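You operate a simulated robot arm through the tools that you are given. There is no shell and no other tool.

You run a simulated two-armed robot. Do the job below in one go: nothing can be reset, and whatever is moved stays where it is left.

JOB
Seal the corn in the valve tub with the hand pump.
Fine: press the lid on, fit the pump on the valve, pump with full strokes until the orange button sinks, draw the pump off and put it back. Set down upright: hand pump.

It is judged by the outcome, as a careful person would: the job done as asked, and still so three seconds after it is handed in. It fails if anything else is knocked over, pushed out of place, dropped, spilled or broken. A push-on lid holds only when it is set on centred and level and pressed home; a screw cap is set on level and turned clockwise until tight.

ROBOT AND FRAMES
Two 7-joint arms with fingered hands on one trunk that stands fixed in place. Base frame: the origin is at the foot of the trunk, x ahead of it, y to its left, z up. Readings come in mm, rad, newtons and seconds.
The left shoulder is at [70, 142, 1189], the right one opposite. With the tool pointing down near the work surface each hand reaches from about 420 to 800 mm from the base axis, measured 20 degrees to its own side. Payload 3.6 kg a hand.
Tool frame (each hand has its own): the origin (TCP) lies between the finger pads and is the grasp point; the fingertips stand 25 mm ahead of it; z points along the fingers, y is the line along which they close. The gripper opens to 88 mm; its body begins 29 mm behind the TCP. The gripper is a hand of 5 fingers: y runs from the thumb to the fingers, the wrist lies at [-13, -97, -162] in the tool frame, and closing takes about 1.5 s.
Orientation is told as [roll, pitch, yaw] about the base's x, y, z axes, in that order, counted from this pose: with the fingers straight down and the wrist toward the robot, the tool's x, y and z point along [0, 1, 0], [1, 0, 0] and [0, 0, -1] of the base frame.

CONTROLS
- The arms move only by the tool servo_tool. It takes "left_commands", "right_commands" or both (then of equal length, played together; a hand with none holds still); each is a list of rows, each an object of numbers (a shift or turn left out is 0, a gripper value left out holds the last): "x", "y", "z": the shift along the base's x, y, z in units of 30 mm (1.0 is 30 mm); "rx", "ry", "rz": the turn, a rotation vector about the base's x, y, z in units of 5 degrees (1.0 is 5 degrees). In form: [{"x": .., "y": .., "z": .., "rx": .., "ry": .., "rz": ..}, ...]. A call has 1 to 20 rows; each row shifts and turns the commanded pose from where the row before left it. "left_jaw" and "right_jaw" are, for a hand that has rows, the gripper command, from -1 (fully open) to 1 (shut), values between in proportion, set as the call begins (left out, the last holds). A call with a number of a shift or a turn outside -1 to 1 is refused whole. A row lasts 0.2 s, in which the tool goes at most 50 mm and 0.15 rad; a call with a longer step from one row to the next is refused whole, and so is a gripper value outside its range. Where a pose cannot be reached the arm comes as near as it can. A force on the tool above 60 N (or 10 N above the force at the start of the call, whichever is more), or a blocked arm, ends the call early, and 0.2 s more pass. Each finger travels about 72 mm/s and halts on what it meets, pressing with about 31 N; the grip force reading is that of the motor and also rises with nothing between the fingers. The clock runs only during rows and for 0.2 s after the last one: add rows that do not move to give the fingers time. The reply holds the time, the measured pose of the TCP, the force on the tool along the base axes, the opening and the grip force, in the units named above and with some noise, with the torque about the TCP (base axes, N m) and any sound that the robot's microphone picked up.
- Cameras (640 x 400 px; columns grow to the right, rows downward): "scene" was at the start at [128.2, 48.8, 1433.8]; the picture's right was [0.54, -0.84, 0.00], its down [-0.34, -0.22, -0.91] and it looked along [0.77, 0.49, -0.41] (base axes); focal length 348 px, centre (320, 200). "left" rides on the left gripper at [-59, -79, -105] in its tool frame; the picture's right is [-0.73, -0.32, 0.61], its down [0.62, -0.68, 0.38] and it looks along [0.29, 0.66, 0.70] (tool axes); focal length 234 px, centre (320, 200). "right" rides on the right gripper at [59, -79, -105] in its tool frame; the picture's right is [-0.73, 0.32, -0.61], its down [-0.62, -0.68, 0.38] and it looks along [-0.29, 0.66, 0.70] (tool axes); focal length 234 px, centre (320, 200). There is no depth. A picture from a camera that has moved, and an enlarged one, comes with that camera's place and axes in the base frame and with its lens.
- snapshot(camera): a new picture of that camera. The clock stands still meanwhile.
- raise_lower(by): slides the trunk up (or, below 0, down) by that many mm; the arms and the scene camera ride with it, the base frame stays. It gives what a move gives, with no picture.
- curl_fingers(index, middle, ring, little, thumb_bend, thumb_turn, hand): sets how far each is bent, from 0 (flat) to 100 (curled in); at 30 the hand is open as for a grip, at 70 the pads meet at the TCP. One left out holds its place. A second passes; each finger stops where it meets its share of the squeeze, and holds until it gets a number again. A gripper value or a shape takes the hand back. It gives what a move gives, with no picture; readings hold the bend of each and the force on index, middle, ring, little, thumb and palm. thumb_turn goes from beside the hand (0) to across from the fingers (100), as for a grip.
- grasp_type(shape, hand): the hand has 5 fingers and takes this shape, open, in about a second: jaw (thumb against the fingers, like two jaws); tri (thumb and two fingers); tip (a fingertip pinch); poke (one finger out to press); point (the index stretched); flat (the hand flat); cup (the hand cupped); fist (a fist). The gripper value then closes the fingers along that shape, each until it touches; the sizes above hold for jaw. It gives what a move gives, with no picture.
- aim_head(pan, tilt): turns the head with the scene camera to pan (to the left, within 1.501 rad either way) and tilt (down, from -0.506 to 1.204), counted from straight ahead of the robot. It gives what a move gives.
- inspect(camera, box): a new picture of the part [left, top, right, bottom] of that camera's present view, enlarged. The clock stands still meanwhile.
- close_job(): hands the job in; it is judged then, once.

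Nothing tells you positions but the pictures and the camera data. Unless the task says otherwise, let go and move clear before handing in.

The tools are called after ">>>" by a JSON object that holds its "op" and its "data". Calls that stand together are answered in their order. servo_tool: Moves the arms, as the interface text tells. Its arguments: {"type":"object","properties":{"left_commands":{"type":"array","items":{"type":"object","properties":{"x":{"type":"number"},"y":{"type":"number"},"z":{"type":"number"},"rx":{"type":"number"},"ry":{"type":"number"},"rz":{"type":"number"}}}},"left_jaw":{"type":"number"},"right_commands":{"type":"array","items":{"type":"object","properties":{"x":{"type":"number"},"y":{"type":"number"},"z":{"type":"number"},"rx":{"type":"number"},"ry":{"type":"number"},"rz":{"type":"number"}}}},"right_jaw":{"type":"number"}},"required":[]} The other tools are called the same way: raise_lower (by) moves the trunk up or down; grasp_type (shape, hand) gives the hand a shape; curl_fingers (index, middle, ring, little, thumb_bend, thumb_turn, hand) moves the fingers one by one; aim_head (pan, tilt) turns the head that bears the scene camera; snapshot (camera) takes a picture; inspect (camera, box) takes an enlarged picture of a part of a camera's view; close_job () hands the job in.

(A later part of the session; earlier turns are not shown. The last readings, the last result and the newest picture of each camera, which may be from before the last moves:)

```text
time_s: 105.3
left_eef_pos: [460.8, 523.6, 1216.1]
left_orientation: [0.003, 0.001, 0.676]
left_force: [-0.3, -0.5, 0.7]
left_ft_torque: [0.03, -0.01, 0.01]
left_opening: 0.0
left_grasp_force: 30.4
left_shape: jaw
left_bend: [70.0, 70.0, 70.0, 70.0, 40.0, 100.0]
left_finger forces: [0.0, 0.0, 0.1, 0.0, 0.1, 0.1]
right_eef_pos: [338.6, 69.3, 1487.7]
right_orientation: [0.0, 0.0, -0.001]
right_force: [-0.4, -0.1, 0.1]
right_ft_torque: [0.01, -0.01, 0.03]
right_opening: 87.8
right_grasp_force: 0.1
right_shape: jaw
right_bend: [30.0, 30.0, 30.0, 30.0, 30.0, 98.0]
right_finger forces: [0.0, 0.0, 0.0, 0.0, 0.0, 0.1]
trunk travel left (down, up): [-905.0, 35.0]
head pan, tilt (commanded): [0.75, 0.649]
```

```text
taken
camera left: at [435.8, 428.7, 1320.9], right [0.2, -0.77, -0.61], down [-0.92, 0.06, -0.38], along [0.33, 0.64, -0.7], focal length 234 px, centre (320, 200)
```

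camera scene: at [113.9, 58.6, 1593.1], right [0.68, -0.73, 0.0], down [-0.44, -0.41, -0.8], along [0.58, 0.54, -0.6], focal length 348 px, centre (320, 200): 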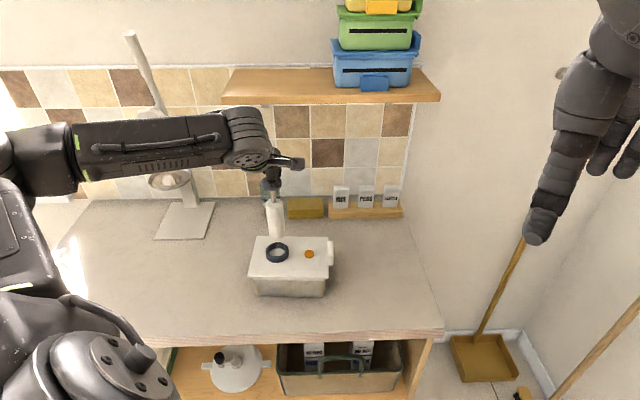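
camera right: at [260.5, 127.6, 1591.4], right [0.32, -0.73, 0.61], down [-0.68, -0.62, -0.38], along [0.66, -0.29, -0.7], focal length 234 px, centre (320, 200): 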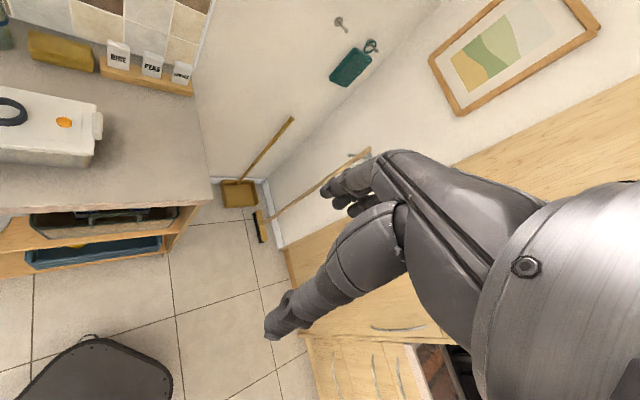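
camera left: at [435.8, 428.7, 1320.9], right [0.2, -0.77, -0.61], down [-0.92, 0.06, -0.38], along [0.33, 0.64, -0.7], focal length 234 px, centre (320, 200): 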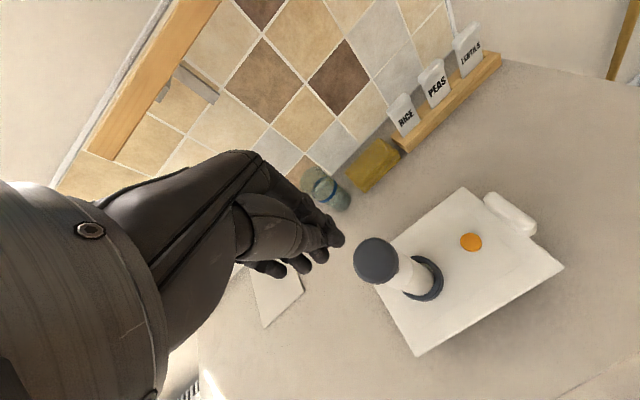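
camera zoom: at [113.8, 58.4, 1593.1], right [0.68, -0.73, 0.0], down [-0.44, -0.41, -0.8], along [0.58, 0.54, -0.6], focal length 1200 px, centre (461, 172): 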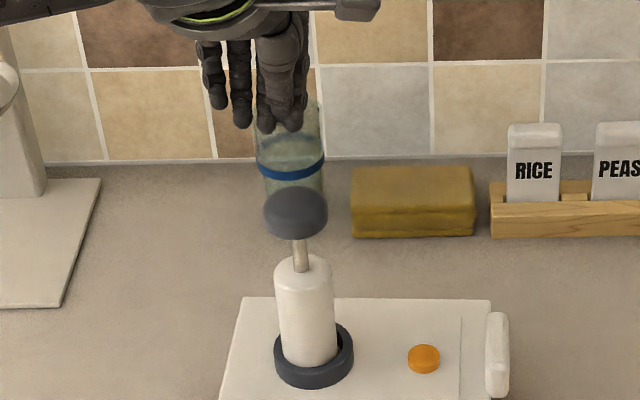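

>>> {"op": "inspect", "data": {"camera": "left", "box": [220, 170, 460, 320]}}

>>> {"op": "inspect", "data": {"camera": "scene", "box": [254, 150, 304, 250]}}

```text
2.67 times, centred on (340, 245) of left
camera zoom: at [435.8, 428.7, 1320.9], right [0.2, -0.77, -0.61], down [-0.92, 0.06, -0.38], along [0.33, 0.64, -0.7], focal length 624 px, centre (267, 80)
```

zoom: 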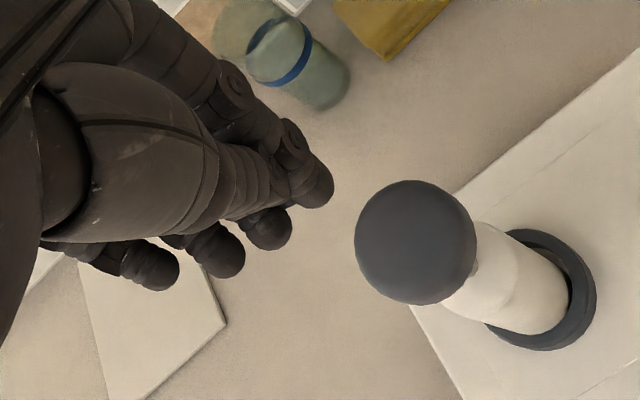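

```text
4.00 times, centred on (279, 200) of scene
camera zoom: at [113.8, 58.4, 1593.1], right [0.68, -0.73, 0.0], down [-0.44, -0.41, -0.8], along [0.58, 0.54, -0.6], focal length 1392 px, centre (484, 200)
```

zoom: 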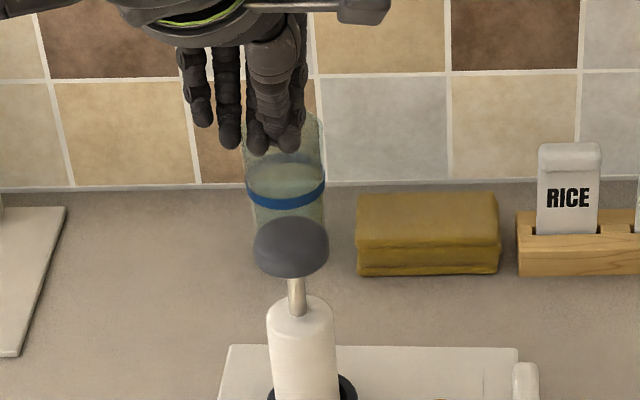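

>>> {"op": "servo_tool", "data": {"left_commands": [{"x": 0.13, "y": -0.13, "z": -0.5}, {"z": -0.6}, {"z": -0.5}, {}, {}]}}

>>> {"op": "inspect", "data": {"camera": "left", "box": [220, 170, 460, 320]}}

>>> {"op": "inspect", "data": {"camera": "scene", "box": [254, 150, 304, 250]}}

```text
time_s: 106.5
left_eef_pos: [466.2, 518.2, 1167.7]
left_orientation: [0.0, -0.001, 0.676]
left_force: [-0.4, -0.3, -0.2]
left_ft_torque: [0.03, 0.0, 0.04]
left_opening: 0.1
left_grasp_force: 30.9
left_shape: jaw
left_bend: [70.0, 70.0, 70.0, 70.0, 41.0, 100.0]
left_finger forces: [0.0, 0.0, 0.1, 0.1, 0.0, 0.1]
right_eef_pos: [338.9, 69.7, 1487.3]
right_orientation: [0.0, 0.0, 0.0]
right_force: [-1.2, 1.3, 0.0]
right_ft_torque: [0.01, 0.02, 0.03]
right_opening: 87.8
right_grasp_force: 0.0
right_shape: jaw
right_bend: [30.0, 30.0, 30.0, 30.0, 30.0, 98.0]
right_finger forces: [0.0, 0.0, 0.0, 0.0, 0.0, 0.0]
trunk travel left (down, up): [-905.0, 35.0]
head pan, tilt (commanded): [0.75, 0.649]
```

```text
2.67 times, centred on (340, 245) of left
camera zoom: at [441.8, 423.9, 1272.8], right [0.2, -0.77, -0.61], down [-0.92, 0.06, -0.38], along [0.33, 0.64, -0.7], focal length 624 px, centre (267, 80)
```

zoom: 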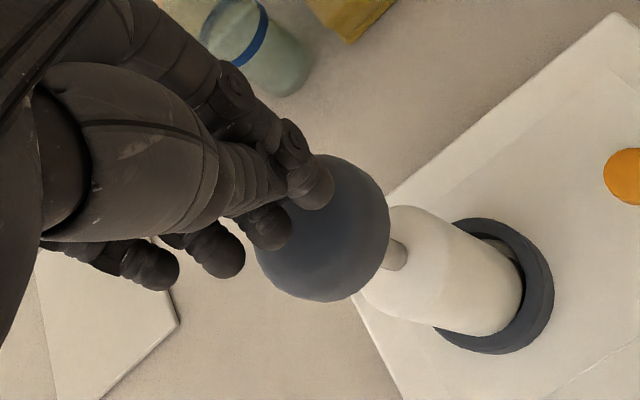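

```text
4.00 times, centred on (279, 200) of scene
camera zoom: at [113.9, 58.4, 1593.1], right [0.68, -0.73, 0.0], down [-0.44, -0.41, -0.8], along [0.58, 0.54, -0.6], focal length 1392 px, centre (484, 200)
```

zoom: 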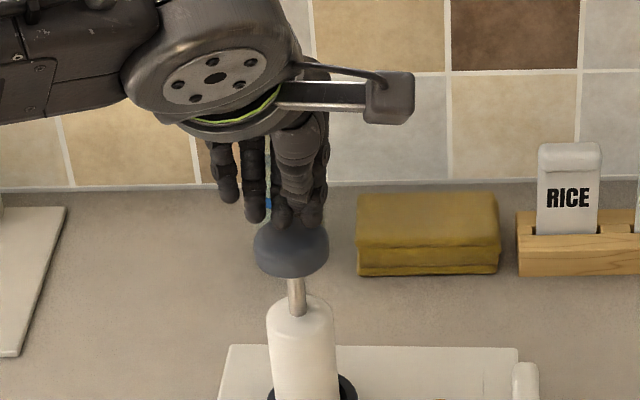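

>>> {"op": "servo_tool", "data": {"left_commands": [{"x": -0.14, "y": -0.1}, {}, {"z": -0.1}, {}, {}]}}

>>> {"op": "inspect", "data": {"camera": "left", "box": [220, 170, 460, 320]}}

>>> {"op": "servo_tool", "data": {"left_commands": [{"z": -0.1}, {}, {}]}}

```text
time_s: 107.8
left_eef_pos: [461.4, 514.1, 1166.4]
left_orientation: [0.004, -0.001, 0.676]
left_force: [-0.9, 0.8, -0.4]
left_ft_torque: [-0.03, -0.01, 0.01]
left_opening: 0.1
left_grasp_force: 31.0
left_shape: jaw
left_bend: [70.0, 70.0, 70.0, 70.0, 41.0, 100.0]
left_finger forces: [0.1, 0.1, 0.1, 0.1, 0.0, 0.0]
right_eef_pos: [340.6, 68.9, 1487.9]
right_orientation: [0.0, -0.001, -0.002]
right_force: [-0.7, 0.2, -0.7]
right_ft_torque: [-0.01, -0.01, 0.02]
right_opening: 87.9
right_grasp_force: 0.1
right_shape: jaw
right_bend: [30.0, 30.0, 30.0, 30.0, 30.0, 98.0]
right_finger forces: [0.1, 0.1, 0.1, 0.0, 0.0, 0.0]
trunk travel left (down, up): [-905.0, 35.0]
head pan, tilt (commanded): [0.75, 0.649]
```

```text
2.67 times, centred on (340, 245) of left
camera zoom: at [437.3, 420.3, 1269.9], right [0.2, -0.77, -0.61], down [-0.92, 0.06, -0.38], along [0.33, 0.64, -0.7], focal length 624 px, centre (267, 80)
```

zoom: 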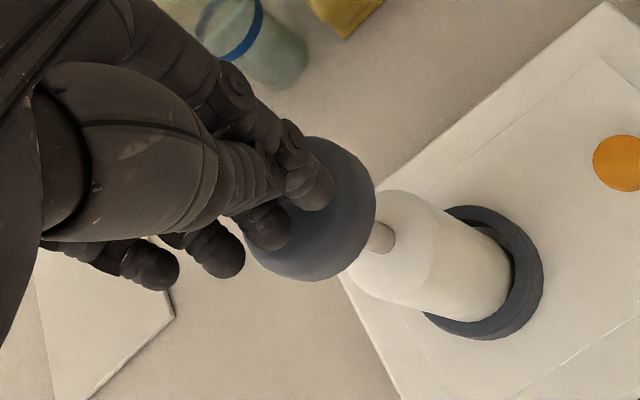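

```text
time_s: 108.5
left_eef_pos: [462.2, 517.0, 1161.9]
left_orientation: [0.002, 0.001, 0.676]
left_force: [0.0, 0.3, 1.3]
left_ft_torque: [0.01, -0.01, -0.02]
left_opening: 0.0
left_grasp_force: 31.1
left_shape: jaw
left_bend: [70.0, 70.0, 70.0, 70.0, 42.0, 100.0]
left_finger forces: [0.0, 0.0, 0.1, 0.0, 0.1, 0.0]
right_eef_pos: [340.2, 69.1, 1488.2]
right_orientation: [0.001, 0.001, -0.001]
right_force: [0.2, 0.0, 0.4]
right_ft_torque: [0.02, -0.01, 0.01]
right_opening: 87.8
right_grasp_force: 0.0
right_shape: jaw
right_bend: [30.0, 30.0, 30.0, 30.0, 30.0, 98.0]
right_finger forces: [0.1, 0.0, 0.0, 0.0, 0.1, 0.0]
trunk travel left (down, up): [-905.0, 35.0]
head pan, tilt (commanded): [0.75, 0.649]
```

>>> {"op": "servo_tool", "data": {"left_commands": [{"z": -0.15}, {"z": -0.15}, {"z": -0.15}, {}, {}]}}

>>> {"op": "inspect", "data": {"camera": "scene", "box": [244, 170, 314, 266]}}

>>> {"op": "inspect", "data": {"camera": "left", "box": [220, 170, 460, 320]}}

```text
time_s: 109.8
left_eef_pos: [461.5, 515.9, 1148.4]
left_orientation: [0.001, 0.0, 0.676]
left_force: [-0.3, -0.1, 2.5]
left_ft_torque: [0.02, -0.04, -0.03]
left_opening: 0.0
left_grasp_force: 30.8
left_shape: jaw
left_bend: [70.0, 70.0, 70.0, 70.0, 74.0, 100.0]
left_finger forces: [2.7, 0.1, 0.0, 0.0, 0.0, 0.0]
right_eef_pos: [339.4, 68.6, 1487.5]
right_orientation: [0.0, -0.002, 0.001]
right_force: [-0.1, 0.7, 0.1]
right_ft_torque: [0.04, 0.01, -0.03]
right_opening: 87.5
right_grasp_force: 0.2
right_shape: jaw
right_bend: [30.0, 30.0, 30.0, 30.0, 30.0, 98.0]
right_finger forces: [0.0, 0.0, 0.0, 0.0, 0.0, 0.0]
trunk travel left (down, up): [-905.0, 35.0]
head pan, tilt (commanded): [0.75, 0.649]
```

```text
4.17 times, centred on (279, 218) of scene
camera zoom: at [113.7, 58.2, 1593.2], right [0.68, -0.73, 0.0], down [-0.44, -0.41, -0.8], along [0.58, 0.54, -0.6], focal length 1450 px, centre (491, 125)
```

zoom: 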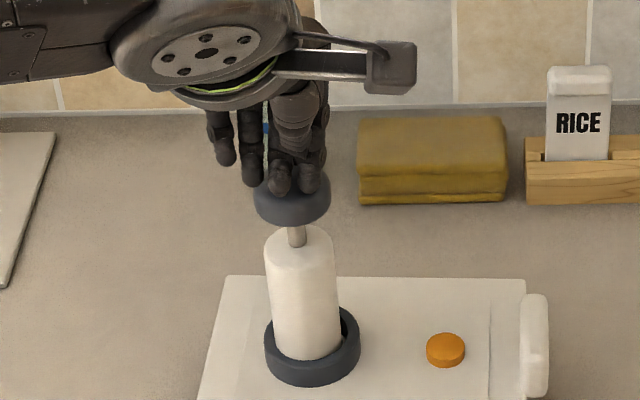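

```text
2.67 times, centred on (340, 245) of left
camera zoom: at [436.6, 420.5, 1253.5], right [0.2, -0.77, -0.61], down [-0.92, 0.06, -0.38], along [0.33, 0.64, -0.7], focal length 624 px, centre (267, 80)
```

zoom: 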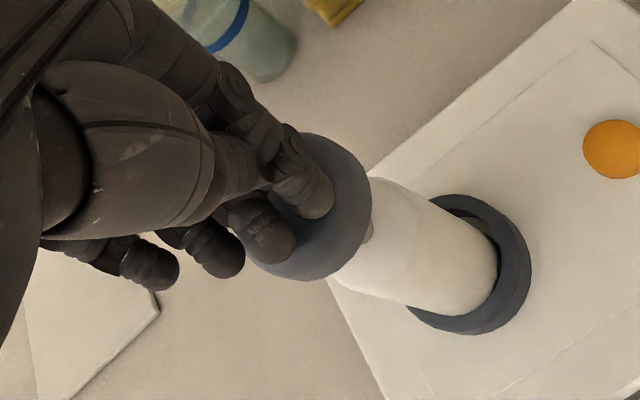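

It's pressing stably near the knob's centre. I continue down to find the true end of stroke.

>>> {"op": "servo_tool", "data": {"left_commands": [{"z": -0.15}, {"z": -0.15}, {"z": -0.15}, {}, {}]}}

>>> {"op": "servo_tool", "data": {"left_commands": [{"z": -0.12}, {"z": -0.12}, {}, {}]}}

>>> {"op": "inspect", "data": {"camera": "scene", "box": [244, 170, 314, 266]}}

>>> {"op": "inspect", "data": {"camera": "left", "box": [220, 170, 460, 320]}}

```text
time_s: 111.0
left_eef_pos: [460.8, 513.8, 1135.0]
left_orientation: [0.002, 0.001, 0.676]
left_force: [0.3, 0.6, 5.4]
left_ft_torque: [-0.04, -0.01, 0.02]
left_opening: 0.0
left_grasp_force: 30.3
left_shape: jaw
left_bend: [70.0, 70.0, 70.0, 70.0, 74.0, 100.0]
left_finger forces: [6.7, 0.0, 0.0, 0.0, 0.1, 0.0]
right_eef_pos: [339.9, 68.1, 1487.7]
right_orientation: [-0.001, 0.0, 0.001]
right_force: [-0.4, 0.1, -0.3]
right_ft_torque: [0.0, 0.02, -0.04]
right_opening: 87.7
right_grasp_force: 0.1
right_shape: jaw
right_bend: [30.0, 30.0, 30.0, 30.0, 30.0, 98.0]
right_finger forces: [0.1, 0.0, 0.0, 0.0, 0.0, 0.0]
trunk travel left (down, up): [-905.0, 35.0]
head pan, tilt (commanded): [0.75, 0.649]
```

```text
time_s: 112.0
left_eef_pos: [458.5, 512.0, 1131.7]
left_orientation: [0.003, -0.005, 0.676]
left_force: [2.1, -0.3, 28.4]
left_ft_torque: [-0.05, -0.03, -0.01]
left_opening: 0.0
left_grasp_force: 31.0
left_shape: jaw
left_bend: [70.0, 70.0, 70.0, 70.0, 75.0, 100.0]
left_finger forces: [21.9, 0.0, 0.0, 0.0, 0.0, 0.0]
right_eef_pos: [336.3, 62.8, 1488.7]
right_orientation: [0.005, -0.003, 0.001]
right_force: [0.6, 0.1, -0.6]
right_ft_torque: [-0.01, 0.02, 0.0]
right_opening: 87.9
right_grasp_force: 0.0
right_shape: jaw
right_bend: [30.0, 30.0, 30.0, 30.0, 30.0, 98.0]
right_finger forces: [0.0, 0.0, 0.0, 0.0, 0.0, 0.0]
trunk travel left (down, up): [-905.0, 35.0]
head pan, tilt (commanded): [0.75, 0.649]
```

```text
4.17 times, centred on (279, 218) of scene
camera zoom: at [109.9, 52.8, 1593.8], right [0.68, -0.73, 0.0], down [-0.44, -0.41, -0.8], along [0.58, 0.55, -0.6], focal length 1450 px, centre (491, 125)
```

zoom: 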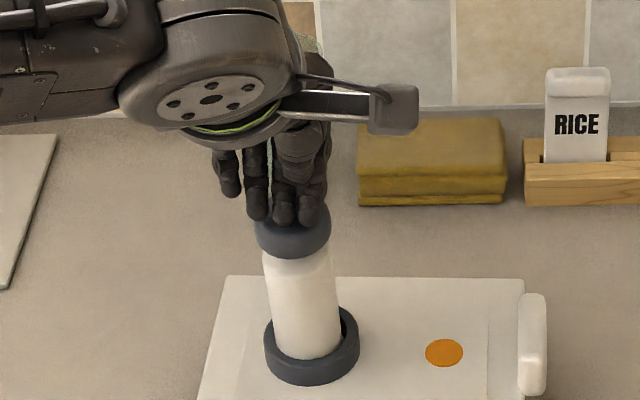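

```text
2.67 times, centred on (340, 245) of left
camera zoom: at [433.9, 416.3, 1235.6], right [0.2, -0.77, -0.61], down [-0.92, 0.06, -0.39], along [0.33, 0.64, -0.69], focal length 624 px, centre (267, 80)
```

zoom: 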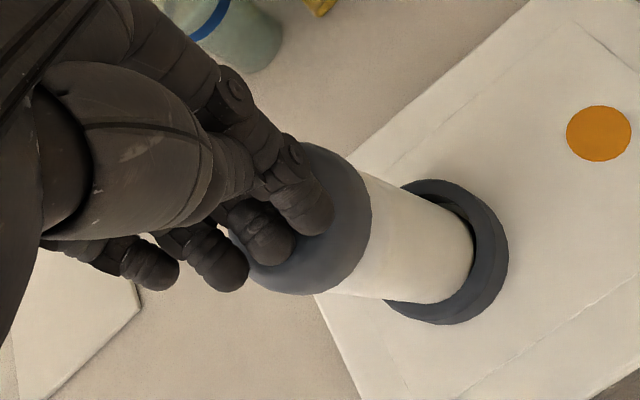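

The orange button now looks flush. Let me look closely.

>>> {"op": "inspect", "data": {"camera": "scene", "box": [296, 240, 326, 262]}}

>>> {"op": "inspect", "data": {"camera": "left", "box": [420, 190, 500, 250]}}

```text
16.00 times, centred on (311, 251) of scene
camera zoom: at [109.9, 52.8, 1593.8], right [0.68, -0.73, 0.0], down [-0.44, -0.41, -0.8], along [0.58, 0.55, -0.6], focal length 5569 px, centre (464, -616)
```

zoom: 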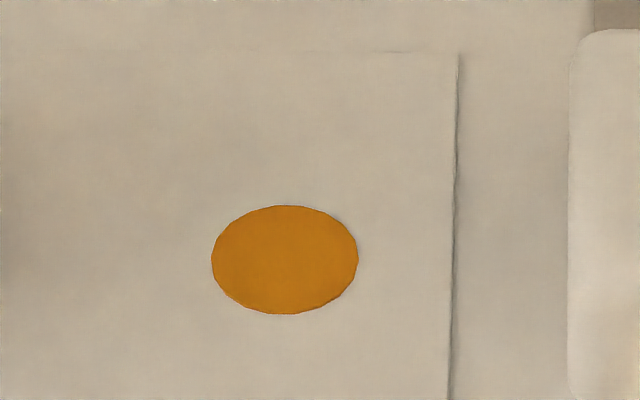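

```text
6.67 times, centred on (460, 220) of left
camera zoom: at [433.9, 416.3, 1235.6], right [0.2, -0.77, -0.61], down [-0.92, 0.06, -0.39], along [0.33, 0.64, -0.69], focal length 1561 px, centre (-613, 67)
```

zoom: 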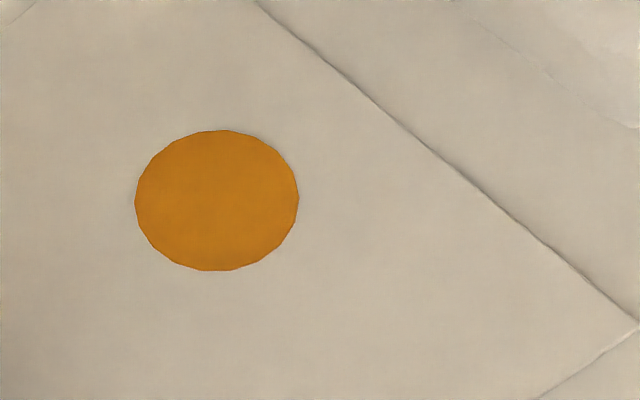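

The button has sunk flush. I release the plunger gently upward and check that the button stays down.

>>> {"op": "servo_tool", "data": {"left_commands": [{"z": 0.2}, {"z": 0.25}, {"z": 0.25}, {"z": 0.25}, {"z": 0.25}, {"z": 0.3}, {"z": 0.5}, {"z": 0.7}, {"z": 0.5}, {}, {}]}}

>>> {"op": "inspect", "data": {"camera": "scene", "box": [244, 170, 334, 266]}}

>>> {"op": "inspect", "data": {"camera": "left", "box": [220, 170, 480, 320]}}

```text
time_s: 114.3
left_eef_pos: [460.0, 514.3, 1224.2]
left_orientation: [0.002, -0.001, 0.676]
left_force: [-0.1, 0.1, -0.1]
left_ft_torque: [0.0, -0.01, -0.02]
left_opening: 0.3
left_grasp_force: 31.3
left_shape: jaw
left_bend: [70.0, 70.0, 70.0, 70.0, 75.0, 100.0]
left_finger forces: [0.1, 0.0, 0.0, 0.0, 0.1, 0.0]
right_eef_pos: [339.8, 68.5, 1487.8]
right_orientation: [0.002, 0.0, 0.0]
right_force: [0.1, 0.6, -0.3]
right_ft_torque: [0.01, 0.0, -0.01]
right_opening: 87.8
right_grasp_force: 0.1
right_shape: jaw
right_bend: [30.0, 30.0, 30.0, 30.0, 30.0, 98.0]
right_finger forces: [0.0, 0.0, 0.0, 0.0, 0.0, 0.0]
trunk travel left (down, up): [-905.0, 35.0]
head pan, tilt (commanded): [0.75, 0.649]
```

```text
4.17 times, centred on (289, 218) of scene
camera zoom: at [113.9, 58.5, 1593.1], right [0.68, -0.73, 0.0], down [-0.44, -0.41, -0.8], along [0.58, 0.54, -0.6], focal length 1450 px, centre (449, 125)
```

zoom: 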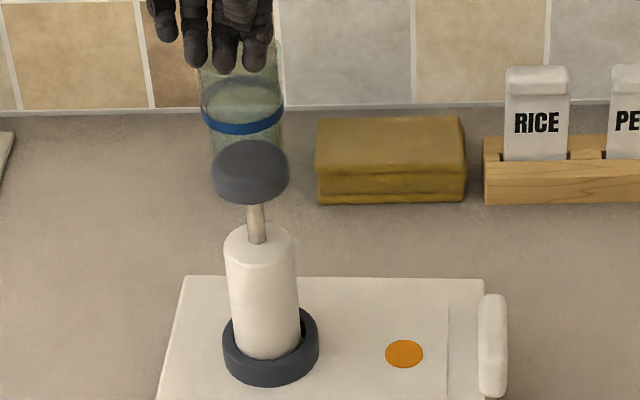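

```text
2.46 times, centred on (350, 245) of left
camera zoom: at [436.4, 419.7, 1328.8], right [0.2, -0.77, -0.61], down [-0.92, 0.06, -0.38], along [0.33, 0.64, -0.7], focal length 576 px, centre (246, 89)
```

zoom: 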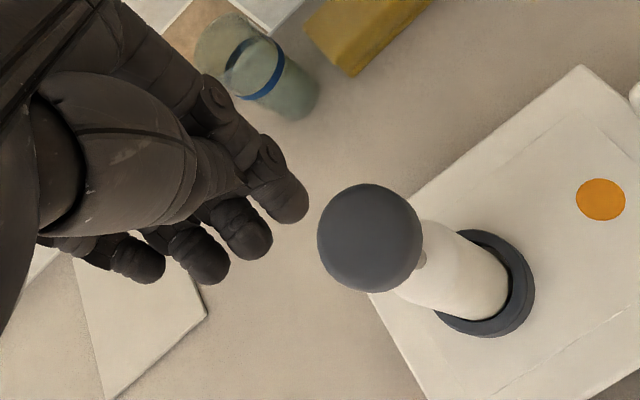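

The plunger returned and the button stays sunk: the tub is sealed. Now I open the hand, line up with the knob as before, and descend to grip it for drawing the pump off.

>>> {"op": "servo_tool", "data": {"left_commands": [{}, {}, {}, {"x": 0.05, "y": 0.22}, {}, {}, {}, {}], "left_jaw": -1}}

>>> {"op": "inspect", "data": {"camera": "left", "box": [250, 160, 430, 350]}}

```text
time_s: 116.2
left_eef_pos: [462.9, 523.1, 1224.0]
left_orientation: [0.002, 0.001, 0.677]
left_force: [-0.7, 0.3, -0.4]
left_ft_torque: [0.02, 0.0, 0.02]
left_opening: 87.6
left_grasp_force: 0.1
left_shape: jaw
left_bend: [30.0, 30.0, 30.0, 30.0, 30.0, 98.0]
left_finger forces: [0.1, 0.0, 0.0, 0.1, 0.0, 0.0]
right_eef_pos: [339.7, 69.4, 1488.9]
right_orientation: [0.0, 0.002, 0.001]
right_force: [0.1, 0.6, -0.5]
right_ft_torque: [0.0, -0.01, 0.03]
right_opening: 87.8
right_grasp_force: 0.1
right_shape: jaw
right_bend: [30.0, 30.0, 30.0, 30.0, 30.0, 98.0]
right_finger forces: [0.0, 0.0, 0.1, 0.1, 0.0, 0.0]
trunk travel left (down, up): [-905.0, 35.0]
head pan, tilt (commanded): [0.75, 0.649]
```

```text
2.11 times, centred on (340, 255) of left
camera zoom: at [438.3, 427.7, 1328.3], right [0.2, -0.77, -0.61], down [-0.92, 0.06, -0.38], along [0.33, 0.64, -0.7], focal length 493 px, centre (278, 84)
```

zoom: 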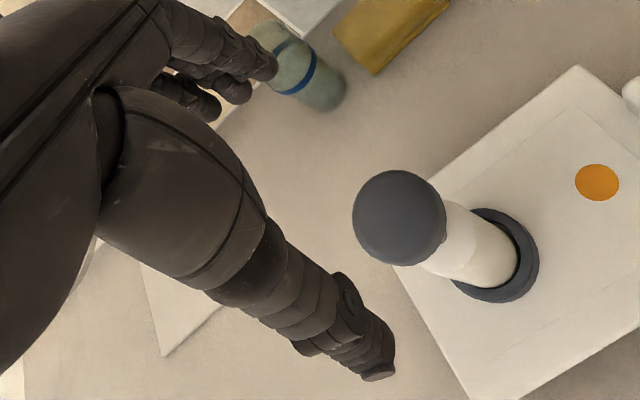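

>>> {"op": "servo_tool", "data": {"left_commands": [{"z": -0.6}, {"z": -0.7}, {"z": -0.7}, {"z": -0.6}, {}, {}]}}

>>> {"op": "curl_fingers", "data": {"hand": "left", "index": 43, "middle": 43, "thumb_bend": 52}}

>>> {"op": "inspect", "data": {"camera": "left", "box": [250, 160, 430, 350]}}

>>> {"op": "inspect", "data": {"camera": "scene", "box": [244, 170, 314, 266]}}

```text
time_s: 117.5
left_eef_pos: [463.7, 522.8, 1145.7]
left_orientation: [0.001, -0.001, 0.676]
left_force: [0.3, 1.1, -0.2]
left_ft_torque: [0.04, 0.02, 0.01]
left_opening: 87.7
left_grasp_force: 0.2
left_shape: jaw
left_bend: [30.0, 30.0, 30.0, 30.0, 30.0, 98.0]
left_finger forces: [0.1, 0.0, 0.1, 0.0, 0.0, 0.1]
right_eef_pos: [339.1, 69.0, 1488.4]
right_orientation: [0.001, -0.001, 0.0]
right_force: [0.6, -1.5, 0.3]
right_ft_torque: [0.04, 0.01, 0.06]
right_opening: 87.8
right_grasp_force: 0.1
right_shape: jaw
right_bend: [30.0, 30.0, 30.0, 30.0, 30.0, 98.0]
right_finger forces: [0.0, 0.0, 0.0, 0.1, 0.1, 0.0]
trunk travel left (down, up): [-905.0, 35.0]
head pan, tilt (commanded): [0.75, 0.649]
```

```text
time_s: 118.5
left_eef_pos: [463.4, 522.6, 1146.3]
left_orientation: [0.002, -0.001, 0.676]
left_force: [-0.4, -0.5, -0.2]
left_ft_torque: [0.01, -0.04, 0.04]
left_opening: 47.8
left_grasp_force: 0.0
left_shape: fingers
left_bend: [43.0, 43.0, 30.0, 30.0, 52.0, 98.0]
left_finger forces: [0.1, 0.0, 0.0, 0.1, 0.0, 0.1]
right_eef_pos: [340.9, 68.8, 1487.8]
right_orientation: [0.0, -0.001, 0.0]
right_force: [-0.3, 1.0, -0.6]
right_ft_torque: [-0.03, -0.01, 0.01]
right_opening: 87.6
right_grasp_force: 0.0
right_shape: jaw
right_bend: [30.0, 30.0, 30.0, 30.0, 30.0, 98.0]
right_finger forces: [0.0, 0.0, 0.1, 0.1, 0.0, 0.0]
trunk travel left (down, up): [-905.0, 35.0]
head pan, tilt (commanded): [0.75, 0.649]
```

```text
2.11 times, centred on (340, 255) of left
camera zoom: at [438.8, 427.8, 1250.9], right [0.2, -0.77, -0.61], down [-0.92, 0.06, -0.38], along [0.33, 0.64, -0.7], focal length 493 px, centre (278, 84)
```

zoom: 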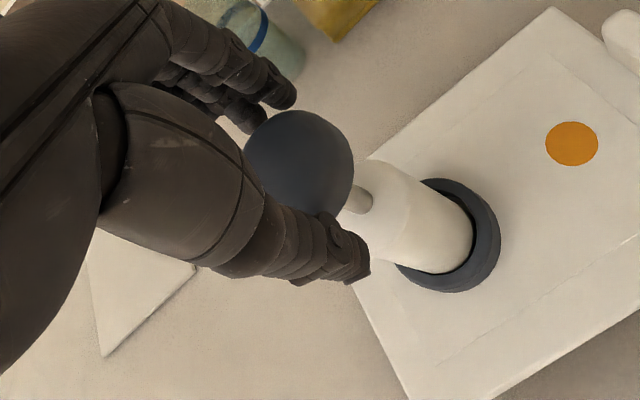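

```text
4.17 times, centred on (279, 218) of scene
camera zoom: at [113.9, 58.4, 1593.1], right [0.68, -0.73, 0.0], down [-0.44, -0.41, -0.8], along [0.58, 0.54, -0.6], focal length 1450 px, centre (491, 125)
```

zoom: 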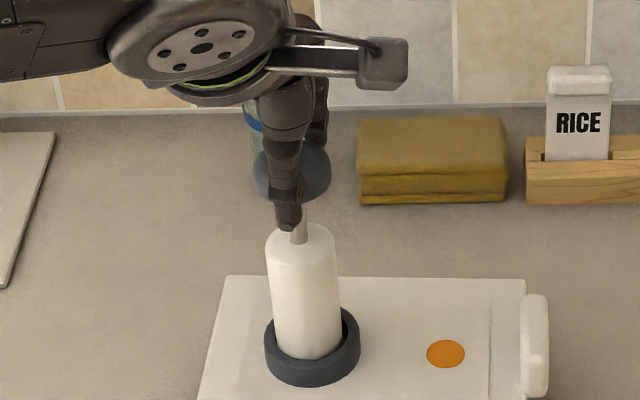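

Aligned as before. I close to light contact and then squeeze.

>>> {"op": "curl_fingers", "data": {"hand": "left", "index": 48, "middle": 48, "thumb_bend": 61}}

>>> {"op": "curl_fingers", "data": {"hand": "left", "index": 64, "middle": 65, "thumb_bend": 82}}

>>> {"op": "inspect", "data": {"camera": "scene", "box": [244, 170, 314, 266]}}

>>> {"op": "inspect", "data": {"camera": "left", "box": [250, 160, 430, 350]}}

```text
time_s: 119.5
left_eef_pos: [462.3, 522.6, 1146.7]
left_orientation: [0.002, 0.0, 0.676]
left_force: [0.4, 0.3, -0.2]
left_ft_torque: [-0.01, 0.02, 0.03]
left_opening: 33.9
left_grasp_force: 0.6
left_shape: fingers
left_bend: [48.0, 48.0, 30.0, 30.0, 60.0, 98.0]
left_finger forces: [0.4, 0.0, 0.0, 0.0, 0.6, 0.1]
right_eef_pos: [340.2, 70.0, 1488.1]
right_orientation: [-0.001, 0.0, -0.001]
right_force: [-0.9, 0.3, -0.4]
right_ft_torque: [0.0, -0.01, 0.0]
right_opening: 87.8
right_grasp_force: 0.1
right_shape: jaw
right_bend: [30.0, 30.0, 30.0, 30.0, 30.0, 98.0]
right_finger forces: [0.0, 0.0, 0.1, 0.1, 0.0, 0.1]
trunk travel left (down, up): [-905.0, 35.0]
head pan, tilt (commanded): [0.75, 0.649]
```

```text
time_s: 120.5
left_eef_pos: [462.6, 523.1, 1146.5]
left_orientation: [0.002, 0.001, 0.675]
left_force: [0.9, 0.6, 0.2]
left_ft_torque: [0.07, -0.11, -0.02]
left_opening: 30.0
left_grasp_force: 11.6
left_shape: fingers
left_bend: [53.0, 57.0, 30.0, 30.0, 60.0, 96.0]
left_finger forces: [5.9, 6.4, 0.0, 0.0, 11.3, 0.0]
right_eef_pos: [339.5, 70.2, 1487.6]
right_orientation: [0.0, -0.001, -0.002]
right_force: [-0.1, -0.1, 0.1]
right_ft_torque: [0.04, 0.01, -0.02]
right_opening: 87.6
right_grasp_force: 0.0
right_shape: jaw
right_bend: [30.0, 30.0, 30.0, 30.0, 30.0, 98.0]
right_finger forces: [0.0, 0.1, 0.0, 0.1, 0.0, 0.0]
trunk travel left (down, up): [-905.0, 35.0]
head pan, tilt (commanded): [0.75, 0.649]
```

```text
4.17 times, centred on (279, 218) of scene
camera zoom: at [113.9, 58.6, 1593.1], right [0.68, -0.73, 0.0], down [-0.44, -0.41, -0.8], along [0.58, 0.54, -0.6], focal length 1450 px, centre (491, 125)
```

zoom: 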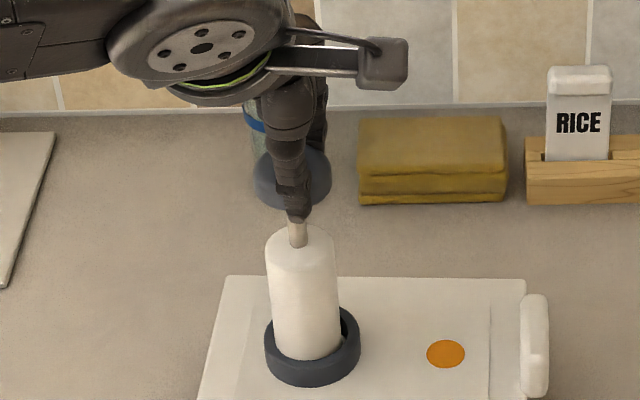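

```text
2.11 times, centred on (340, 255) of left
camera zoom: at [438.8, 428.0, 1250.9], right [0.2, -0.77, -0.61], down [-0.92, 0.06, -0.38], along [0.33, 0.64, -0.7], focal length 493 px, centre (278, 84)
```

zoom: 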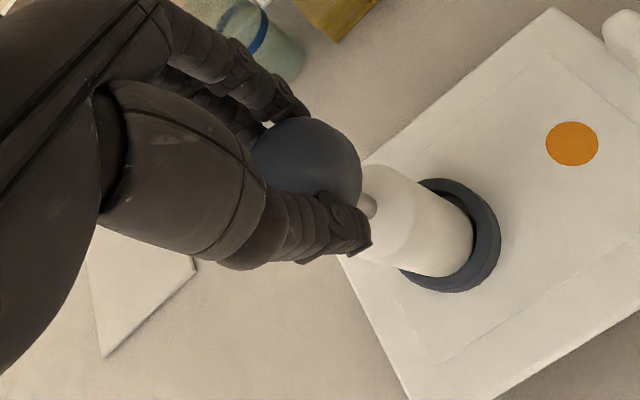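

>>> {"op": "servo_tool", "data": {"left_commands": [{"z": 0.1}, {"z": 0.15}, {"z": 0.15}, {}, {}]}}

>>> {"op": "inspect", "data": {"camera": "scene", "box": [244, 170, 314, 266]}}

```text
time_s: 121.8
left_eef_pos: [463.9, 522.4, 1158.2]
left_orientation: [0.001, 0.002, 0.676]
left_force: [0.2, -0.6, -1.2]
left_ft_torque: [0.08, 0.0, 0.02]
left_opening: 29.9
left_grasp_force: 11.8
left_shape: fingers
left_bend: [53.0, 57.0, 30.0, 30.0, 60.0, 95.0]
left_finger forces: [5.8, 6.0, 0.0, 0.1, 11.5, 0.1]
right_eef_pos: [338.7, 70.5, 1487.4]
right_orientation: [-0.002, 0.001, 0.0]
right_force: [-1.2, 0.0, -0.4]
right_ft_torque: [0.0, -0.01, 0.0]
right_opening: 88.0
right_grasp_force: 0.0
right_shape: jaw
right_bend: [30.0, 30.0, 30.0, 30.0, 30.0, 98.0]
right_finger forces: [0.0, 0.0, 0.0, 0.0, 0.1, 0.1]
trunk travel left (down, up): [-905.0, 35.0]
head pan, tilt (commanded): [0.75, 0.649]
```

```text
4.17 times, centred on (279, 218) of scene
camera zoom: at [114.1, 58.7, 1593.1], right [0.68, -0.73, 0.0], down [-0.44, -0.41, -0.8], along [0.58, 0.54, -0.6], focal length 1450 px, centre (491, 125)
```

zoom: 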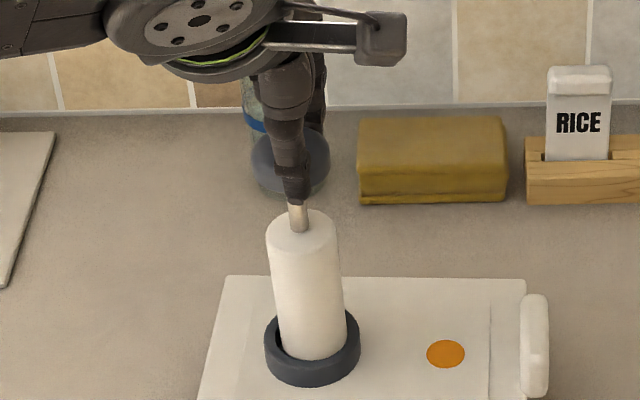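

>>> {"op": "servo_tool", "data": {"left_commands": [{"z": 0.3}, {"z": 0.5}, {"z": 0.5}, {"z": 0.5}, {"z": 0.3}, {}, {}]}}

>>> {"op": "inspect", "data": {"camera": "scene", "box": [234, 150, 334, 276]}}

>>> {"op": "inspect", "data": {"camera": "left", "box": [270, 150, 470, 310]}}

```text
time_s: 123.3
left_eef_pos: [463.7, 522.6, 1220.7]
left_orientation: [0.0, 0.002, 0.676]
left_force: [-0.7, 0.0, -1.0]
left_ft_torque: [0.0, -0.01, 0.03]
left_opening: 29.8
left_grasp_force: 11.2
left_shape: fingers
left_bend: [54.0, 57.0, 30.0, 30.0, 60.0, 95.0]
left_finger forces: [5.7, 5.8, 0.0, 0.0, 11.5, 0.1]
right_eef_pos: [339.9, 68.8, 1486.9]
right_orientation: [0.0, 0.0, 0.001]
right_force: [0.2, -0.5, 0.0]
right_ft_torque: [-0.02, 0.0, 0.03]
right_opening: 87.8
right_grasp_force: 0.1
right_shape: jaw
right_bend: [30.0, 30.0, 30.0, 30.0, 30.0, 98.0]
right_finger forces: [0.0, 0.0, 0.1, 0.1, 0.0, 0.1]
trunk travel left (down, up): [-905.0, 35.0]
head pan, tilt (commanded): [0.75, 0.649]
```

```text
3.17 times, centred on (284, 213) of scene
camera zoom: at [114.2, 58.8, 1593.1], right [0.68, -0.73, 0.0], down [-0.44, -0.41, -0.8], along [0.58, 0.54, -0.6], focal length 1105 px, centre (434, 159)
```

zoom: 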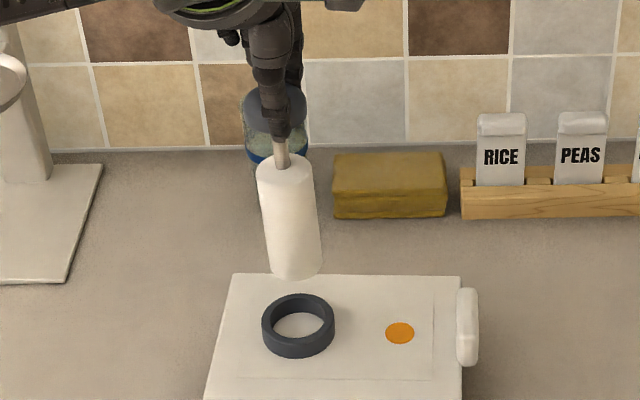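

```text
2.50 times, centred on (370, 230) of left
camera zoom: at [439.7, 427.6, 1324.5], right [0.2, -0.77, -0.61], down [-0.92, 0.06, -0.38], along [0.33, 0.64, -0.7], focal length 585 px, centre (195, 125)
```

zoom: 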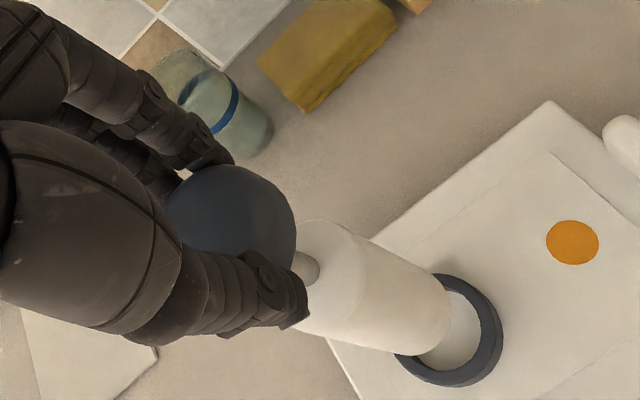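

The pump came off cleanly; lid and button stay put. I straighten the ~3° lean and carry the pump back to its original spot at about (330,619).

>>> {"op": "servo_tool", "data": {"left_commands": [{"rx": -0.19, "ry": 0.23}, {"rx": -0.19, "ry": 0.23}, {"x": -0.35, "y": 0.24}, {"x": -0.55, "y": 0.377}, {"x": -0.55, "y": 0.377}, {"x": -0.55, "y": 0.377}, {"x": -0.55, "y": 0.377}, {"x": -0.55, "y": 0.377}, {"x": -0.55, "y": 0.377}, {"x": -0.55, "y": 0.377}, {"x": -0.37, "y": 0.253}, {}, {}]}}

>>> {"op": "inspect", "data": {"camera": "scene", "box": [150, 150, 270, 300]}}

>>> {"op": "inspect", "data": {"camera": "left", "box": [270, 150, 470, 310]}}

```text
time_s: 126.2
left_eef_pos: [326.6, 617.3, 1220.0]
left_orientation: [0.001, 0.053, 0.674]
left_force: [0.9, 0.8, -1.7]
left_ft_torque: [0.0, 0.02, 0.02]
left_opening: 29.6
left_grasp_force: 11.5
left_shape: fingers
left_bend: [54.0, 57.0, 30.0, 30.0, 60.0, 95.0]
left_finger forces: [5.7, 5.9, 0.1, 0.1, 11.4, 0.0]
right_eef_pos: [340.4, 68.8, 1487.2]
right_orientation: [0.001, 0.0, 0.0]
right_force: [-0.3, -0.1, 0.4]
right_ft_torque: [0.01, -0.04, 0.05]
right_opening: 87.6
right_grasp_force: 0.0
right_shape: jaw
right_bend: [30.0, 30.0, 30.0, 30.0, 30.0, 98.0]
right_finger forces: [0.1, 0.1, 0.0, 0.0, 0.0, 0.0]
trunk travel left (down, up): [-905.0, 35.0]
head pan, tilt (commanded): [0.75, 0.649]
```

```text
2.67 times, centred on (210, 225) of scene
camera zoom: at [114.1, 58.6, 1593.1], right [0.68, -0.73, 0.0], down [-0.44, -0.41, -0.8], along [0.58, 0.54, -0.6], focal length 928 px, centre (613, 133)
```

zoom: 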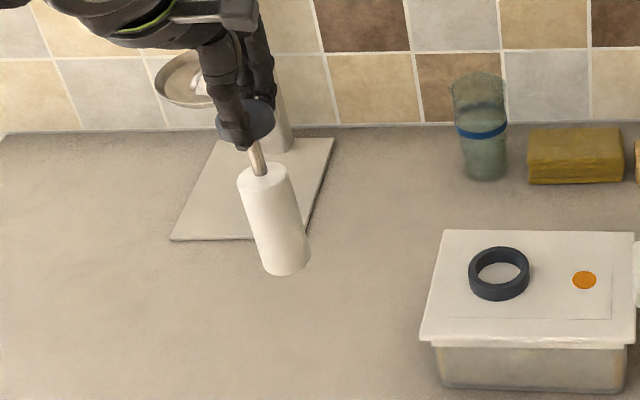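

```text
2.50 times, centred on (370, 230) of left
camera zoom: at [305.6, 524.9, 1328.4], right [0.18, -0.79, -0.59], down [-0.94, 0.05, -0.35], along [0.3, 0.61, -0.73], focal length 585 px, centre (195, 125)
```

zoom: 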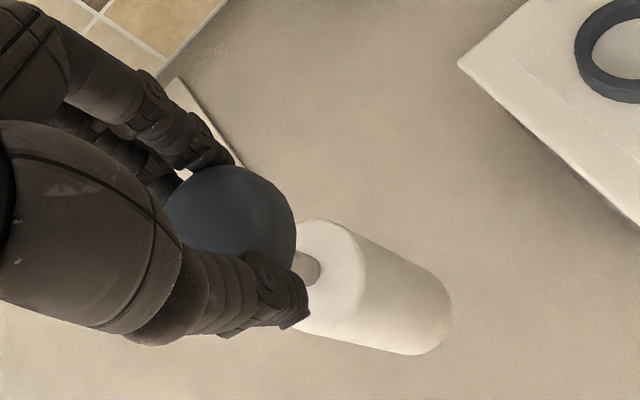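

>>> {"op": "servo_tool", "data": {"left_commands": [{"z": -0.6}, {"z": -0.9}, {"z": -0.9}, {"z": -0.9}, {"z": -0.8}, {"z": -0.4}, {}, {}]}}

>>> {"op": "inspect", "data": {"camera": "scene", "box": [172, 230, 240, 302]}}

>>> {"op": "inspect", "data": {"camera": "left", "box": [270, 150, 470, 310]}}

```text
time_s: 128.0
left_eef_pos: [326.9, 618.3, 1084.8]
left_orientation: [-0.003, 0.051, 0.674]
left_force: [-0.2, -0.2, -2.3]
left_ft_torque: [0.03, 0.0, 0.05]
left_opening: 29.4
left_grasp_force: 11.3
left_shape: fingers
left_bend: [54.0, 57.0, 30.0, 30.0, 61.0, 95.0]
left_finger forces: [5.3, 6.0, 0.1, 0.1, 11.1, 0.0]
right_eef_pos: [340.7, 68.8, 1487.4]
right_orientation: [0.0, 0.001, -0.001]
right_force: [-0.2, -0.4, 0.1]
right_ft_torque: [-0.01, 0.0, 0.01]
right_opening: 87.8
right_grasp_force: 0.0
right_shape: jaw
right_bend: [30.0, 30.0, 30.0, 30.0, 30.0, 98.0]
right_finger forces: [0.0, 0.1, 0.0, 0.0, 0.0, 0.0]
trunk travel left (down, up): [-905.0, 35.0]
head pan, tilt (commanded): [0.75, 0.649]
```

```text
5.56 times, centred on (206, 266) of scene
camera zoom: at [114.0, 58.8, 1593.1], right [0.68, -0.73, 0.0], down [-0.44, -0.41, -0.8], along [0.58, 0.54, -0.6], focal length 1934 px, centre (953, -167)
```

zoom: 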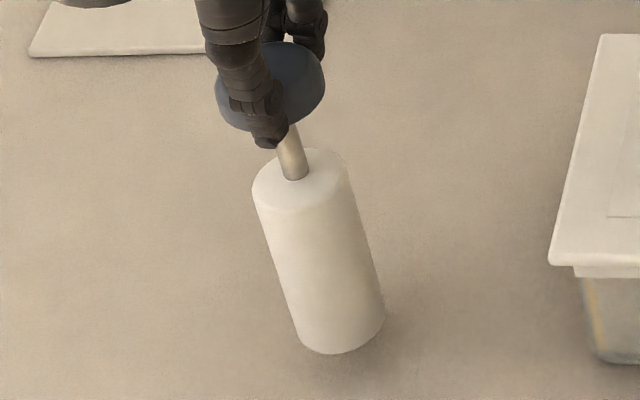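

```text
2.50 times, centred on (370, 230) of left
camera zoom: at [306.8, 527.1, 1193.1], right [0.18, -0.79, -0.59], down [-0.94, 0.05, -0.35], along [0.3, 0.61, -0.73], focal length 585 px, centre (195, 125)
```

zoom: 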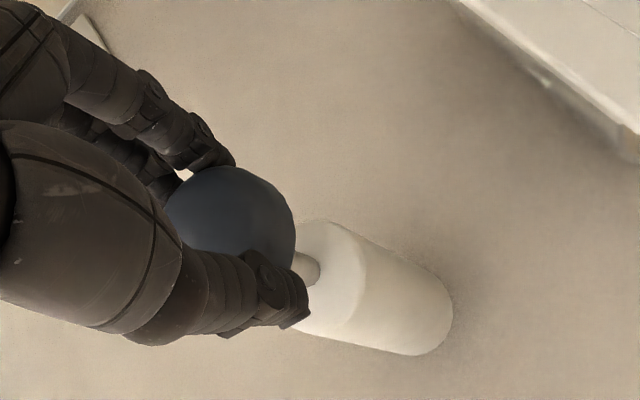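

The pump would land about 10 mm short of its original spot, so I shift a little and then lower to contact.

>>> {"op": "servo_tool", "data": {"left_commands": [{"x": 0.1, "y": 0.14}, {"x": 0.1, "y": 0.14}, {"z": -0.2}, {"z": -0.1}, {}, {}]}}

>>> {"op": "servo_tool", "data": {"left_commands": [{"z": -0.1}, {}, {}]}}

>>> {"op": "servo_tool", "data": {"left_commands": [{"z": -0.1}, {}, {}]}}

>>> {"op": "inspect", "data": {"camera": "scene", "box": [172, 230, 240, 302]}}

```text
time_s: 129.3
left_eef_pos: [332.1, 627.4, 1077.1]
left_orientation: [0.001, 0.052, 0.676]
left_force: [-0.4, -0.4, -1.6]
left_ft_torque: [0.01, 0.0, -0.01]
left_opening: 29.6
left_grasp_force: 11.3
left_shape: fingers
left_bend: [54.0, 57.0, 30.0, 30.0, 61.0, 95.0]
left_finger forces: [5.3, 6.1, 0.1, 0.0, 10.9, 0.0]
right_eef_pos: [340.2, 68.6, 1488.2]
right_orientation: [0.001, -0.001, 0.001]
right_force: [0.6, 0.0, 0.9]
right_ft_torque: [-0.02, -0.02, 0.03]
right_opening: 87.6
right_grasp_force: 0.1
right_shape: jaw
right_bend: [30.0, 30.0, 30.0, 30.0, 30.0, 98.0]
right_finger forces: [0.1, 0.1, 0.0, 0.0, 0.0, 0.0]
trunk travel left (down, up): [-905.0, 35.0]
head pan, tilt (commanded): [0.75, 0.649]
```

```text
time_s: 130.2
left_eef_pos: [332.3, 625.8, 1073.3]
left_orientation: [0.0, 0.051, 0.676]
left_force: [-0.5, -0.2, -3.4]
left_ft_torque: [0.0, -0.02, 0.01]
left_opening: 29.4
left_grasp_force: 11.3
left_shape: fingers
left_bend: [54.0, 57.0, 30.0, 30.0, 61.0, 95.0]
left_finger forces: [5.3, 6.0, 0.0, 0.1, 11.0, 0.0]
right_eef_pos: [339.2, 69.4, 1488.6]
right_orientation: [-0.001, 0.0, -0.001]
right_force: [0.4, -0.3, 0.7]
right_ft_torque: [-0.03, -0.03, -0.01]
right_opening: 87.4
right_grasp_force: 0.0
right_shape: jaw
right_bend: [30.0, 30.0, 30.0, 30.0, 30.0, 98.0]
right_finger forces: [0.0, 0.1, 0.0, 0.0, 0.0, 0.1]
trunk travel left (down, up): [-905.0, 35.0]
head pan, tilt (commanded): [0.75, 0.649]
```

```text
time_s: 130.9
left_eef_pos: [332.4, 624.9, 1070.8]
left_orientation: [0.0, 0.052, 0.676]
left_force: [0.0, 0.5, -1.6]
left_ft_torque: [-0.02, 0.01, -0.02]
left_opening: 29.6
left_grasp_force: 11.4
left_shape: fingers
left_bend: [54.0, 57.0, 30.0, 30.0, 61.0, 95.0]
left_finger forces: [5.3, 6.0, 0.0, 0.0, 11.1, 0.0]
right_eef_pos: [340.5, 68.0, 1487.3]
right_orientation: [0.0, 0.0, 0.0]
right_force: [-0.2, -1.0, -0.3]
right_ft_torque: [0.01, 0.02, -0.02]
right_opening: 88.0
right_grasp_force: 0.1
right_shape: jaw
right_bend: [30.0, 30.0, 30.0, 30.0, 30.0, 98.0]
right_finger forces: [0.1, 0.0, 0.0, 0.0, 0.1, 0.1]
trunk travel left (down, up): [-905.0, 35.0]
head pan, tilt (commanded): [0.75, 0.649]
```

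```text
5.56 times, centred on (206, 266) of scene
camera zoom: at [113.9, 58.7, 1593.1], right [0.68, -0.73, 0.0], down [-0.44, -0.41, -0.8], along [0.58, 0.54, -0.6], focal length 1934 px, centre (953, -167)
```

zoom: 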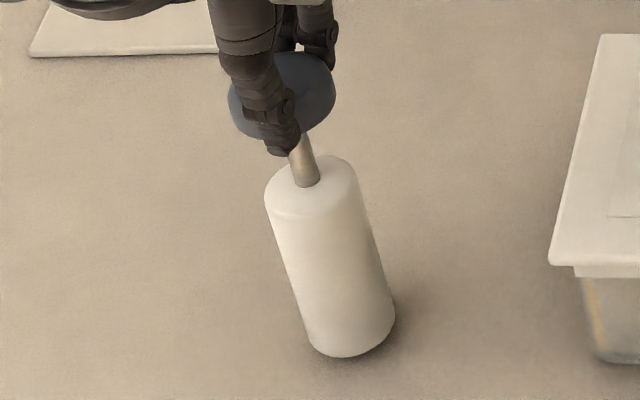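

It's practically at its original place. A few more millimetres down to contact.

>>> {"op": "servo_tool", "data": {"left_commands": [{"z": -0.08}, {}, {}]}}

>>> {"op": "servo_tool", "data": {"left_commands": [{"z": -0.08}, {}, {}]}}

>>> {"op": "servo_tool", "data": {"left_commands": [{"z": -0.06}, {}, {}]}}

>>> {"op": "inspect", "data": {"camera": "scene", "box": [172, 230, 240, 302]}}

```text
time_s: 131.8
left_eef_pos: [333.4, 622.6, 1068.8]
left_orientation: [0.001, 0.051, 0.675]
left_force: [0.0, -0.2, -1.8]
left_ft_torque: [0.0, 0.03, 0.02]
left_opening: 29.4
left_grasp_force: 11.2
left_shape: fingers
left_bend: [54.0, 57.0, 30.0, 30.0, 61.0, 95.0]
left_finger forces: [5.3, 6.1, 0.0, 0.0, 11.1, 0.0]
right_eef_pos: [338.3, 69.9, 1487.9]
right_orientation: [0.001, 0.0, 0.0]
right_force: [-0.2, -0.7, -0.7]
right_ft_torque: [0.0, 0.02, 0.02]
right_opening: 87.9
right_grasp_force: 0.1
right_shape: jaw
right_bend: [30.0, 30.0, 30.0, 30.0, 30.0, 98.0]
right_finger forces: [0.1, 0.0, 0.0, 0.1, 0.1, 0.1]
trunk travel left (down, up): [-905.0, 35.0]
head pan, tilt (commanded): [0.75, 0.649]
```

```text
time_s: 132.6
left_eef_pos: [333.1, 625.0, 1066.2]
left_orientation: [0.002, 0.053, 0.675]
left_force: [0.6, -1.0, -1.7]
left_ft_torque: [0.01, 0.0, 0.03]
left_opening: 29.6
left_grasp_force: 11.1
left_shape: fingers
left_bend: [54.0, 57.0, 30.0, 30.0, 61.0, 95.0]
left_finger forces: [5.2, 6.0, 0.0, 0.1, 10.9, 0.1]
right_eef_pos: [340.7, 68.5, 1488.5]
right_orientation: [-0.001, -0.001, 0.0]
right_force: [-0.2, -0.5, -0.4]
right_ft_torque: [0.02, -0.01, -0.01]
right_opening: 87.7
right_grasp_force: 0.1
right_shape: jaw
right_bend: [30.0, 30.0, 30.0, 30.0, 30.0, 98.0]
right_finger forces: [0.0, 0.1, 0.1, 0.0, 0.0, 0.1]
trunk travel left (down, up): [-905.0, 35.0]
head pan, tilt (commanded): [0.75, 0.649]
```

```text
time_s: 133.3
left_eef_pos: [331.3, 624.9, 1064.0]
left_orientation: [0.0, 0.053, 0.676]
left_force: [-0.3, 0.4, 0.0]
left_ft_torque: [-0.02, -0.01, -0.02]
left_opening: 29.4
left_grasp_force: 11.3
left_shape: fingers
left_bend: [54.0, 57.0, 30.0, 30.0, 61.0, 95.0]
left_finger forces: [5.4, 6.1, 0.0, 0.0, 11.2, 0.1]
right_eef_pos: [340.0, 68.7, 1488.3]
right_orientation: [0.0, 0.0, 0.001]
right_force: [-0.1, 0.6, 1.0]
right_ft_torque: [-0.02, -0.03, 0.0]
right_opening: 87.6
right_grasp_force: 0.0
right_shape: jaw
right_bend: [30.0, 30.0, 30.0, 30.0, 30.0, 98.0]
right_finger forces: [0.0, 0.0, 0.1, 0.0, 0.0, 0.0]
trunk travel left (down, up): [-905.0, 35.0]
head pan, tilt (commanded): [0.75, 0.649]
```

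```text
5.56 times, centred on (206, 266) of scene
camera zoom: at [113.8, 58.3, 1593.2], right [0.68, -0.73, 0.0], down [-0.44, -0.41, -0.8], along [0.58, 0.54, -0.6], focal length 1934 px, centre (953, -167)
```

zoom: 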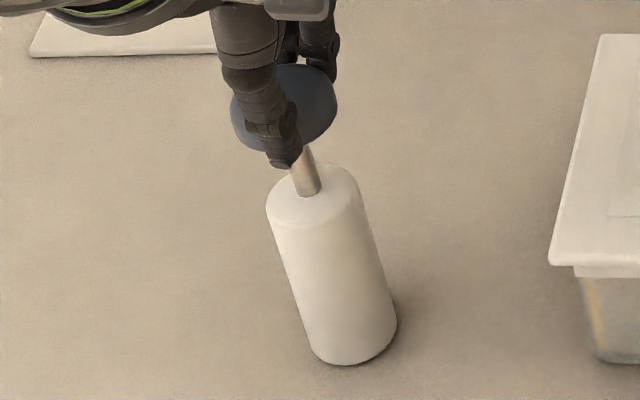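

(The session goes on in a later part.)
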